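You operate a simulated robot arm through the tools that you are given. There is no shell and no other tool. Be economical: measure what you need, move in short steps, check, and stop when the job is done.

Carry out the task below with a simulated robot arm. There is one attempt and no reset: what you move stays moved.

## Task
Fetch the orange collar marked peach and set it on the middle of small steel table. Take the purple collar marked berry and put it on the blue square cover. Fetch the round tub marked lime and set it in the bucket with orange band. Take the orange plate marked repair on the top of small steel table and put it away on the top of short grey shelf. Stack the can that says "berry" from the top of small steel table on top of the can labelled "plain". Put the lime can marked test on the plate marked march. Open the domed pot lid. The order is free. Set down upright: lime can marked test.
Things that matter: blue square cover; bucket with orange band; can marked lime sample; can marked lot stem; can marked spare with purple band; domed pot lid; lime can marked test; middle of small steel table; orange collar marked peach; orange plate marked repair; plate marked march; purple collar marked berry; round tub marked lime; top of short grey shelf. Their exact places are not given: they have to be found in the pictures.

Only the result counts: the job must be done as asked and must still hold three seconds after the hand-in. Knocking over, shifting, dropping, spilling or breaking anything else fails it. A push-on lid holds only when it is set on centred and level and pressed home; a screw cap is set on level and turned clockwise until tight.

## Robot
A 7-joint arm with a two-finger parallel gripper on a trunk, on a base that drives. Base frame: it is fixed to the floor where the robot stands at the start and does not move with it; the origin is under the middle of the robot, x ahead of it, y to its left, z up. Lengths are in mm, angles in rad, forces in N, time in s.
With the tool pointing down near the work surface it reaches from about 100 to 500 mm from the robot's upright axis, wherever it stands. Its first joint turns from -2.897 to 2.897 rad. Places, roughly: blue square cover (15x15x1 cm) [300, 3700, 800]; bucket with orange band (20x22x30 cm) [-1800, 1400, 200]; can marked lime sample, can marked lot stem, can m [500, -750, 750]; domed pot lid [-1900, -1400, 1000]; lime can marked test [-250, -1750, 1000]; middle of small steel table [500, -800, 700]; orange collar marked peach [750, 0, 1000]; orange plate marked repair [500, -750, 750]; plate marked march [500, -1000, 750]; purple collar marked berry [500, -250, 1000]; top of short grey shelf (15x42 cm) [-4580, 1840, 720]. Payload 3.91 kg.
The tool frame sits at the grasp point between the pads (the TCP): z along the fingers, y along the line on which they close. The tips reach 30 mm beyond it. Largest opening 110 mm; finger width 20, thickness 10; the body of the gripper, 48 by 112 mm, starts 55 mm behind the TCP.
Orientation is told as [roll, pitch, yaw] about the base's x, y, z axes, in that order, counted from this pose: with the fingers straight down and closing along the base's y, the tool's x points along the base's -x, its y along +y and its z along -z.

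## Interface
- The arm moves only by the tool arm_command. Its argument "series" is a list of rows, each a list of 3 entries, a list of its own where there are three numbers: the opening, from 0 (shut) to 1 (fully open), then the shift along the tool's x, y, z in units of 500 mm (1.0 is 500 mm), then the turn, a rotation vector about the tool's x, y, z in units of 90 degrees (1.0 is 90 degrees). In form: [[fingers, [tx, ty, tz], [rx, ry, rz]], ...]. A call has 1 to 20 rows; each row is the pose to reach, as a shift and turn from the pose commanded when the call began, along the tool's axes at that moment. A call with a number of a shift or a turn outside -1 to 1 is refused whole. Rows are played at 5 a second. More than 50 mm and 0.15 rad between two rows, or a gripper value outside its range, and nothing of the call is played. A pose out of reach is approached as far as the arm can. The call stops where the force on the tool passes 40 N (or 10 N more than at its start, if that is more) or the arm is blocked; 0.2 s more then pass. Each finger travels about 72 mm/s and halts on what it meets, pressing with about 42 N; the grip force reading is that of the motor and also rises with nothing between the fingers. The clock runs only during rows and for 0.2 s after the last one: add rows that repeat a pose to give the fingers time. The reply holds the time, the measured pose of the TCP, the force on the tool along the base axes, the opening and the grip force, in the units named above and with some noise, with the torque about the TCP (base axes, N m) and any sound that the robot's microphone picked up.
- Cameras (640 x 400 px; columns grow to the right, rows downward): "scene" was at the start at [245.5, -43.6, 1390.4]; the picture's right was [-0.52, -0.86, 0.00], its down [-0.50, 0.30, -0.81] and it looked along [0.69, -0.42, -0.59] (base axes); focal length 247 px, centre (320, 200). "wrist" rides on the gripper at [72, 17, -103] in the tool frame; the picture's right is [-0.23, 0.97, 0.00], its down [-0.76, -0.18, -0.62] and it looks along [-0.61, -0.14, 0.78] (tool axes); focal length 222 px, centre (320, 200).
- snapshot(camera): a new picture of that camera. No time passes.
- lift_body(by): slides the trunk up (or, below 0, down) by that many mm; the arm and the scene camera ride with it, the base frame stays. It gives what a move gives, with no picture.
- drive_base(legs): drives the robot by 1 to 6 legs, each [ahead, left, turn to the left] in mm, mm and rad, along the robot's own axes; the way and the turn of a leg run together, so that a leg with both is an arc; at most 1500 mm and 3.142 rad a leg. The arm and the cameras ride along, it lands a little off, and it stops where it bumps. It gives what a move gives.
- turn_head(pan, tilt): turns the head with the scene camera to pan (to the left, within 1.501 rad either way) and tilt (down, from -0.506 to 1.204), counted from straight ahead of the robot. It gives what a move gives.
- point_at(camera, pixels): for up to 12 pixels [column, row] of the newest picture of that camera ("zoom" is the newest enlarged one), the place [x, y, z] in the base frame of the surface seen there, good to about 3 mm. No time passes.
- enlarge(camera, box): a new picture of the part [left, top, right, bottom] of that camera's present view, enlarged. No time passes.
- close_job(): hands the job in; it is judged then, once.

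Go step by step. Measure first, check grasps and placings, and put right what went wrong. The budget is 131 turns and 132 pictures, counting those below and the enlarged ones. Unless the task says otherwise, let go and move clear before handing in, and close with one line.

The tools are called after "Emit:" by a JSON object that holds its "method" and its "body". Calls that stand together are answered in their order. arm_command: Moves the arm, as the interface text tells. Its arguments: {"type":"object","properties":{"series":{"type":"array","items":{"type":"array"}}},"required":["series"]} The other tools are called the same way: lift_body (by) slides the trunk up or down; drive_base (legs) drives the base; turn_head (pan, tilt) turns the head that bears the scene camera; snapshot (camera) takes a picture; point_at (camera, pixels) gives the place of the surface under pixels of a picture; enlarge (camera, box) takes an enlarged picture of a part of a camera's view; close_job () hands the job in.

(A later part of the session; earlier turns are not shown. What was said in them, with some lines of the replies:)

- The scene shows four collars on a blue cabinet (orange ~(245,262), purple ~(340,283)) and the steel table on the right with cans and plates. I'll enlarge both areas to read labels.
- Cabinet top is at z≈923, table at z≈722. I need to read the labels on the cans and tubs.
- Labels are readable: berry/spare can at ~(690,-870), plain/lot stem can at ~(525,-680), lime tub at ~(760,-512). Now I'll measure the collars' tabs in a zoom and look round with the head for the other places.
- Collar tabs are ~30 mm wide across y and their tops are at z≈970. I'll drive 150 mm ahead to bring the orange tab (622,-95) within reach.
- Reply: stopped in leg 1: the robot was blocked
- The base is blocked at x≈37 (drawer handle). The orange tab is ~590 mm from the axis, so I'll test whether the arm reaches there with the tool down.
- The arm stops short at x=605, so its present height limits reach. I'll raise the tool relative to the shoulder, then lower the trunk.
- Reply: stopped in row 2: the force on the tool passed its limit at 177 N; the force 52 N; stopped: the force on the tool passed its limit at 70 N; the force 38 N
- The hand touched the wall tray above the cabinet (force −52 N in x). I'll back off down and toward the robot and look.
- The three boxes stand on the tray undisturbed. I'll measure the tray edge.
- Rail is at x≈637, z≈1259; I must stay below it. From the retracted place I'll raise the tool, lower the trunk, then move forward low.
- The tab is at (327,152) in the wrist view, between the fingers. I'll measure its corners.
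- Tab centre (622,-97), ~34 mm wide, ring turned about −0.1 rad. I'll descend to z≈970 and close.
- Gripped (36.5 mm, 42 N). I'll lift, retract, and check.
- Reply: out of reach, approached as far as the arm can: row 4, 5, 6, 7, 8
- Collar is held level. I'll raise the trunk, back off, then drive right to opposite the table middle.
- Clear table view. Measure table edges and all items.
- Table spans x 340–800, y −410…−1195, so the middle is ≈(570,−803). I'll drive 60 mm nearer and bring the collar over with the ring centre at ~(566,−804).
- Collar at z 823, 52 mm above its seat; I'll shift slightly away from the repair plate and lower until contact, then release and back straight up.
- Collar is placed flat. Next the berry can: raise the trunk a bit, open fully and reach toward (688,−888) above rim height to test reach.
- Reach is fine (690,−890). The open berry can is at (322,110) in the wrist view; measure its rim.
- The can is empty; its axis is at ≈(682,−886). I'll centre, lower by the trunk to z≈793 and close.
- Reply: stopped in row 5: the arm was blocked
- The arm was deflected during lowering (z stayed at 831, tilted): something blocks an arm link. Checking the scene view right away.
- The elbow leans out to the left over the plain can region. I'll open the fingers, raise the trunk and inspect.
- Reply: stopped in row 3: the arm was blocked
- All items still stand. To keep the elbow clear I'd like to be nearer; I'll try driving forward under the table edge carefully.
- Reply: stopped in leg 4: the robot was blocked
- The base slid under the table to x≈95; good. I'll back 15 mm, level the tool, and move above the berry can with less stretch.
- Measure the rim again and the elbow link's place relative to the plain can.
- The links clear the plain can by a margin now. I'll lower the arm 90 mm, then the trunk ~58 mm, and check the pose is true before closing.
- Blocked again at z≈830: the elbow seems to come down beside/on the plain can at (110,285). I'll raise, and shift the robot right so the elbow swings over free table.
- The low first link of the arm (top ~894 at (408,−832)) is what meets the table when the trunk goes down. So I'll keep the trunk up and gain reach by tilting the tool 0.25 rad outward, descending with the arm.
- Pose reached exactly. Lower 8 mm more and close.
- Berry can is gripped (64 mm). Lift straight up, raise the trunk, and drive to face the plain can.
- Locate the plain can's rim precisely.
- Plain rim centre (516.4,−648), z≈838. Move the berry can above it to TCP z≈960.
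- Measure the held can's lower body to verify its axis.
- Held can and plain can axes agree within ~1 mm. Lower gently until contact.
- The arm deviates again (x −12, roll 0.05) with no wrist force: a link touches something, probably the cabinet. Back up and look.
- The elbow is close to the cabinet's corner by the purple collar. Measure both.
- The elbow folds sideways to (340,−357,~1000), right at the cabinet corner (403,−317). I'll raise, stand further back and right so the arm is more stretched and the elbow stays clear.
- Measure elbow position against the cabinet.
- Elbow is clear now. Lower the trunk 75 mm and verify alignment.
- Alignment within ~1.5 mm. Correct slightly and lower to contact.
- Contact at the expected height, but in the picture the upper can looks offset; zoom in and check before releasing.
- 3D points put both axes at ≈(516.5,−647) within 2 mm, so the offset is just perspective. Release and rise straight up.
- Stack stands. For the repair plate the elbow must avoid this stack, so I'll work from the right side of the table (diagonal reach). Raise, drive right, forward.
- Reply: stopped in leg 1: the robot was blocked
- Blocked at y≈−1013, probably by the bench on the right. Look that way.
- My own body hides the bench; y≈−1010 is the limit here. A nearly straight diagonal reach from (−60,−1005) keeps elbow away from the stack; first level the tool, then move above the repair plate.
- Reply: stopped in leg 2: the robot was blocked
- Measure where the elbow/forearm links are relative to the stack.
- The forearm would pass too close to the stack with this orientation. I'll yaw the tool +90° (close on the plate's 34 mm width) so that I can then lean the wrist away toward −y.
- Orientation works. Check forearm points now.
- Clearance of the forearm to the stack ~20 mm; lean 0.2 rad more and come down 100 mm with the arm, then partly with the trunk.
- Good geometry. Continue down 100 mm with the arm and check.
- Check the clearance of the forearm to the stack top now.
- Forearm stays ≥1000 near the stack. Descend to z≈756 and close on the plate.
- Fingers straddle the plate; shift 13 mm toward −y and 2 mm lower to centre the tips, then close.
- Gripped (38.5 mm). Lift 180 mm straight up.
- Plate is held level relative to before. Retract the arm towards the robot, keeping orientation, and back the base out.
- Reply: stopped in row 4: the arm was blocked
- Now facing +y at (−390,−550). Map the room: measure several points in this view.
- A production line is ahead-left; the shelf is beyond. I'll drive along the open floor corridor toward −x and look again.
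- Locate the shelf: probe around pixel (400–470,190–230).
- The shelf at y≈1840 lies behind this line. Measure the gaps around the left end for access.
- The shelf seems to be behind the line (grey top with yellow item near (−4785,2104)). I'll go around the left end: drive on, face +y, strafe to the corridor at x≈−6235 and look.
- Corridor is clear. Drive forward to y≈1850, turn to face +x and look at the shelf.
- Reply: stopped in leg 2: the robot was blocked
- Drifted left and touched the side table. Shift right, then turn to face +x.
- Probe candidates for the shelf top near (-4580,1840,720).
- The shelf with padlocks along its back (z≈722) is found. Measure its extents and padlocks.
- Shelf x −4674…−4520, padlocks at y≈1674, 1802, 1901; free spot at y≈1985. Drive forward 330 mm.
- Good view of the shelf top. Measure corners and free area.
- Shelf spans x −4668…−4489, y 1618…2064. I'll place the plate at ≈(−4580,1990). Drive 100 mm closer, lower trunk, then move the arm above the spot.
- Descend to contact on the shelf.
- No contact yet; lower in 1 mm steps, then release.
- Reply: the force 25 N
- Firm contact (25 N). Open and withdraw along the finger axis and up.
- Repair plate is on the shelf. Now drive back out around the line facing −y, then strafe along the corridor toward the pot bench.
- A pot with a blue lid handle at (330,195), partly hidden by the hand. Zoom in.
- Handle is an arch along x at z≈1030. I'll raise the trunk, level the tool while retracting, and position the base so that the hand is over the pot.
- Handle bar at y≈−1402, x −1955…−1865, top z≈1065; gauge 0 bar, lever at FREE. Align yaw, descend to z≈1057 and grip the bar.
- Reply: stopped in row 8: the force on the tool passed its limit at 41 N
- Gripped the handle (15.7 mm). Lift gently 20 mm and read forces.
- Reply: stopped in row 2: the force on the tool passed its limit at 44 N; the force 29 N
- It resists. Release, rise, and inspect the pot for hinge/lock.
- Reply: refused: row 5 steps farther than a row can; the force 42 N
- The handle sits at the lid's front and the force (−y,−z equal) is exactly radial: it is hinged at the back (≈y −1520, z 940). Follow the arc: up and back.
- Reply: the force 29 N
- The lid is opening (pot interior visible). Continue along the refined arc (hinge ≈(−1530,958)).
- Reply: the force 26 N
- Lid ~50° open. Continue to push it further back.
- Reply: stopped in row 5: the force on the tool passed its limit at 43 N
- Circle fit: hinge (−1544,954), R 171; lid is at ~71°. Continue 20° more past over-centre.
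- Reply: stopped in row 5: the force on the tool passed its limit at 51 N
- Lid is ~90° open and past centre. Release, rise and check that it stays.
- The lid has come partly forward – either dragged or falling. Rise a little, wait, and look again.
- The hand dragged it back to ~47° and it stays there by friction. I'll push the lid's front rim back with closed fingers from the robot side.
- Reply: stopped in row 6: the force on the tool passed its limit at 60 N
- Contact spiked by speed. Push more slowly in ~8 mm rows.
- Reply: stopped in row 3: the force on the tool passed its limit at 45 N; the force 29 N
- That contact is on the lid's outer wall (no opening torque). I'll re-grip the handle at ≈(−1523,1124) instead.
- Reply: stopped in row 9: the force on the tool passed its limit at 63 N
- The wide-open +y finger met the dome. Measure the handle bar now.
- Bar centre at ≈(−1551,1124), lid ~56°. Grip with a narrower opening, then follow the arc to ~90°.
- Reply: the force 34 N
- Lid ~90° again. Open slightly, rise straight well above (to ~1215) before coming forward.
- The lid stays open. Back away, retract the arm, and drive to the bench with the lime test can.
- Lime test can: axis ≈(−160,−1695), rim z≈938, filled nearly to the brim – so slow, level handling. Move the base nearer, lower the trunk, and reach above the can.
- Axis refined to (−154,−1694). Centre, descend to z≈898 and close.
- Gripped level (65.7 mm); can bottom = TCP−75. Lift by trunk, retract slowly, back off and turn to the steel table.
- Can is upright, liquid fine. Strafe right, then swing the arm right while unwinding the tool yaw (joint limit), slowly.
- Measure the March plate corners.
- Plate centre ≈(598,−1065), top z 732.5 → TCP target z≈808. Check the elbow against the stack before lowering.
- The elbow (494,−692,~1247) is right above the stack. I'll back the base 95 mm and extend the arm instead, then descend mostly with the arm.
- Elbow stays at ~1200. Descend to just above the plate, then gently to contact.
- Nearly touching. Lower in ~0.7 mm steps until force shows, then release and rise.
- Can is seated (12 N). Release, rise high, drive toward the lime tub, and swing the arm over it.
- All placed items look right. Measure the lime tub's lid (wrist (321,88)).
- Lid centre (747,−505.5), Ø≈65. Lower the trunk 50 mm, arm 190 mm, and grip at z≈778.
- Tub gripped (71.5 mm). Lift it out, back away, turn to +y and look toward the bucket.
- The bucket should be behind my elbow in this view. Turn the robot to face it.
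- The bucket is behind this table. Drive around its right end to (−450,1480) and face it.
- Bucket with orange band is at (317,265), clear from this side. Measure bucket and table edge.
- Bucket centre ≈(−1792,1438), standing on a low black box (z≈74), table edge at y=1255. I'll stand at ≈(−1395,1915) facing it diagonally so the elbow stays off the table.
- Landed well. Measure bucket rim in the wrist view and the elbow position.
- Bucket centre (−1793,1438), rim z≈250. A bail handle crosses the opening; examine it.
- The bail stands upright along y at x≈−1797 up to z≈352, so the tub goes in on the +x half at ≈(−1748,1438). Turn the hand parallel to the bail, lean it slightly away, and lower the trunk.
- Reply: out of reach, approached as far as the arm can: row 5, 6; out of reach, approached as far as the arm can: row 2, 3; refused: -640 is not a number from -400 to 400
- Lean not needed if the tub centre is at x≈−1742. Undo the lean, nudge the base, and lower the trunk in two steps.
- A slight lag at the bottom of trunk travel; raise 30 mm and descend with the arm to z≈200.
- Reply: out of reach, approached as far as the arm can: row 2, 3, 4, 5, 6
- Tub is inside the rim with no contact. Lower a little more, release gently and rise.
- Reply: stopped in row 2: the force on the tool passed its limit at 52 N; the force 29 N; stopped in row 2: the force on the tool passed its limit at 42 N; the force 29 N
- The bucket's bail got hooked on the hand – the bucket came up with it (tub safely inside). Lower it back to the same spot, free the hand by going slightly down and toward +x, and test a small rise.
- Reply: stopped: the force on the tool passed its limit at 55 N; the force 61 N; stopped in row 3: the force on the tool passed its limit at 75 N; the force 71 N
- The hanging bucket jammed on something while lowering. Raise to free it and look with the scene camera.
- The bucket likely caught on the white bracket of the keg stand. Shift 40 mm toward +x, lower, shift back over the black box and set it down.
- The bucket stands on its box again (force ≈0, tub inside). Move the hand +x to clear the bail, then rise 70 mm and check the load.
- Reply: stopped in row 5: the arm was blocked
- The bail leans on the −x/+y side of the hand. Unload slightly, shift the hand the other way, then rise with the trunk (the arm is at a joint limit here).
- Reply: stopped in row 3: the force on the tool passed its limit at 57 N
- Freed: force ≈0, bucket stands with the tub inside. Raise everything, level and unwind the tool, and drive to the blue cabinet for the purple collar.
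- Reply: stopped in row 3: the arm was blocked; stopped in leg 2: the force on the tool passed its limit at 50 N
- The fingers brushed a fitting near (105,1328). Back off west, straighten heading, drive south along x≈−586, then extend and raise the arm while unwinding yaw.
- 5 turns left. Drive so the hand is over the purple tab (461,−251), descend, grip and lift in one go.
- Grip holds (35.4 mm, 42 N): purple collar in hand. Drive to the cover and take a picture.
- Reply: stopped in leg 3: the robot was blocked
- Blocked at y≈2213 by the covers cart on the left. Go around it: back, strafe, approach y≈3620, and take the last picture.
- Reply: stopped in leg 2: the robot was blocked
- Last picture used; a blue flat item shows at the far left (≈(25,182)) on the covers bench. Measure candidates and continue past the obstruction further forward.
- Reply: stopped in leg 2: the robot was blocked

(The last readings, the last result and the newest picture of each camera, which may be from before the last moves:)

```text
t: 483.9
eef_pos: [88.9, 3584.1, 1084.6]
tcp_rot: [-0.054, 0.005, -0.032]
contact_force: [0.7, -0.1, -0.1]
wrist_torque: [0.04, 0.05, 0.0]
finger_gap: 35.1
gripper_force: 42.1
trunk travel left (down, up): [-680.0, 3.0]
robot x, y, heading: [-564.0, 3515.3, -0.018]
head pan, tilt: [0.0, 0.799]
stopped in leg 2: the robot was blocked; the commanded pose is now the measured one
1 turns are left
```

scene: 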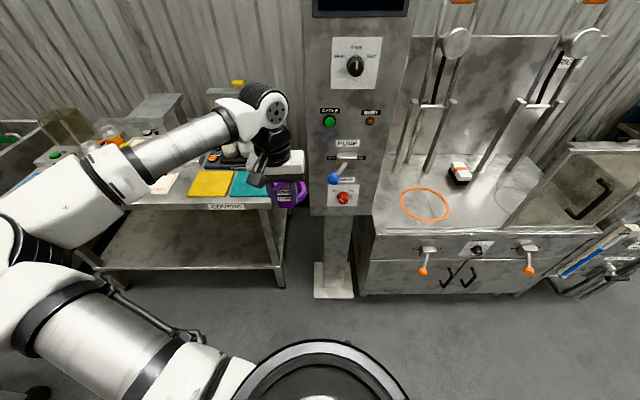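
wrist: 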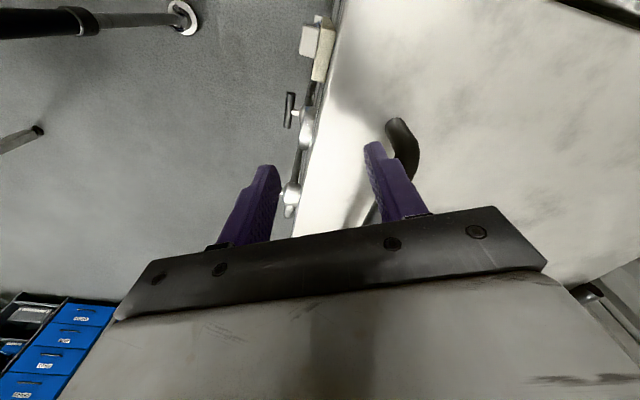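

Now at (−564,3515); the covers lie with tops at z≈813.7, the blue one centred ≈(270,3710). Final turn: drive forward, set the collar down on it, release, rise and hand in. In honesty, this last placing is done without a picture check, so I can't confirm that it landed on the cover.

Emit:
{"method": "drive_base", "body": {"legs": [[0, -12, 0], [170, 0, 0]]}}

Emit:
{"method": "arm_command", "body": {"series": [[0.15, [0.02, 0.07, -0.004], [0, 0, 0]], [0.15, [0.04, 0.14, -0.008], [0, 0, 0]], [0.15, [0.06, 0.21, -0.012], [0, 0, 0]], [0.15, [0.078, 0.279, -0.014], [0, 0, 0]], [0.15, [0.078, 0.279, -0.014], [0, 0, 0]]]}}

Emit:
{"method": "arm_command", "body": {"series": [[0.15, [0, 0.004, 0.08], [0, 0, 0]], [0.15, [0, 0.008, 0.16], [0, 0, 0]], [0.15, [0, 0.013, 0.24], [0, 0, 0]], [0.15, [0, 0.017, 0.32], [0, 0, 0]], [0.15, [0, 0.021, 0.4], [0, 0, 0]], [0.15, [0, 0.023, 0.43], [0, 0, 0]], [0.15, [0, 0.024, 0.44], [0, 0, 0]], [0.15, [0, 0.024, 0.445], [0, 0, 0]], [0.15, [0, 0.024, 0.45], [0, 0, 0]]]}}

Emit:
{"method": "arm_command", "body": {"series": [[0.4, [0, 0, 0], [0, 0, 0]], [0.5, [0, 0, 0], [0, 0, 0]], [0.5, [0, 0, 0], [0, 0, 0]], [0.5, [0, 0, -0.06], [0, 0, 0]], [0.5, [0, 0, -0.14], [0, 0, 0]], [0.5, [0, 0, -0.22], [0, 0, 0]], [0.5, [0, 0, -0.22], [0, 0, 0]]]}}

Emit:
{"method": "close_job", "body": {}}

```text
t: 485.7
eef_pos: [260.5, 3569.3, 1084.6]
tcp_rot: [-0.057, 0.002, -0.03]
contact_force: [0.1, 0.0, -1.5]
wrist_torque: [-0.04, 0.07, -0.02]
finger_gap: 35.2
gripper_force: 41.8
trunk travel left (down, up): [-680.0, 3.0]
robot x, y, heading: [-394.1, 3498.9, -0.023]
head pan, tilt: [0.0, 0.799]
```

```text
t: 486.9
eef_pos: [223.1, 3711.3, 1085.9]
tcp_rot: [-0.055, 0.001, -0.032]
contact_force: [-0.6, -0.3, -0.6]
wrist_torque: [0.0, 0.04, 0.01]
finger_gap: 35.5
gripper_force: 42.2
trunk travel left (down, up): [-680.0, 3.0]
robot x, y, heading: [-393.7, 3496.3, -0.021]
head pan, tilt: [0.0, 0.799]
```

```text
t: 488.9
eef_pos: [223.1, 3709.9, 862.1]
tcp_rot: [-0.053, -0.002, -0.032]
contact_force: [-0.2, 1.2, 15.9]
wrist_torque: [0.7, -0.69, 0.02]
finger_gap: 35.1
gripper_force: 42.4
trunk travel left (down, up): [-680.0, 3.0]
robot x, y, heading: [-393.7, 3501.7, -0.022]
head pan, tilt: [0.0, 0.799]
```

```text
t: 490.5
eef_pos: [223.1, 3716.5, 970.5]
tcp_rot: [-0.056, 0.001, -0.032]
contact_force: [0.2, 0.2, 0.5]
wrist_torque: [0.03, 0.0, 0.0]
finger_gap: 55.0
gripper_force: 0.1
trunk travel left (down, up): [-680.0, 3.0]
robot x, y, heading: [-393.4, 3497.1, -0.026]
head pan, tilt: [0.0, 0.799]
```

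```text
The job is handed in.
```

I carried out all seven parts and handed the job in. The last one, the purple collar on the blue cover, was done without a picture: contact came at the expected height (z≈862), but I can't confirm it is on the cover. While I was placing the tub, the bucket's handle caught on the hand, so the bucket was lifted, jammed on something on the way down, and was set back on its box with the tub inside. On the way to the purple collar, the fingers hit a fitting near (105, 1328) with about 50 N, and I did not check it for damage.
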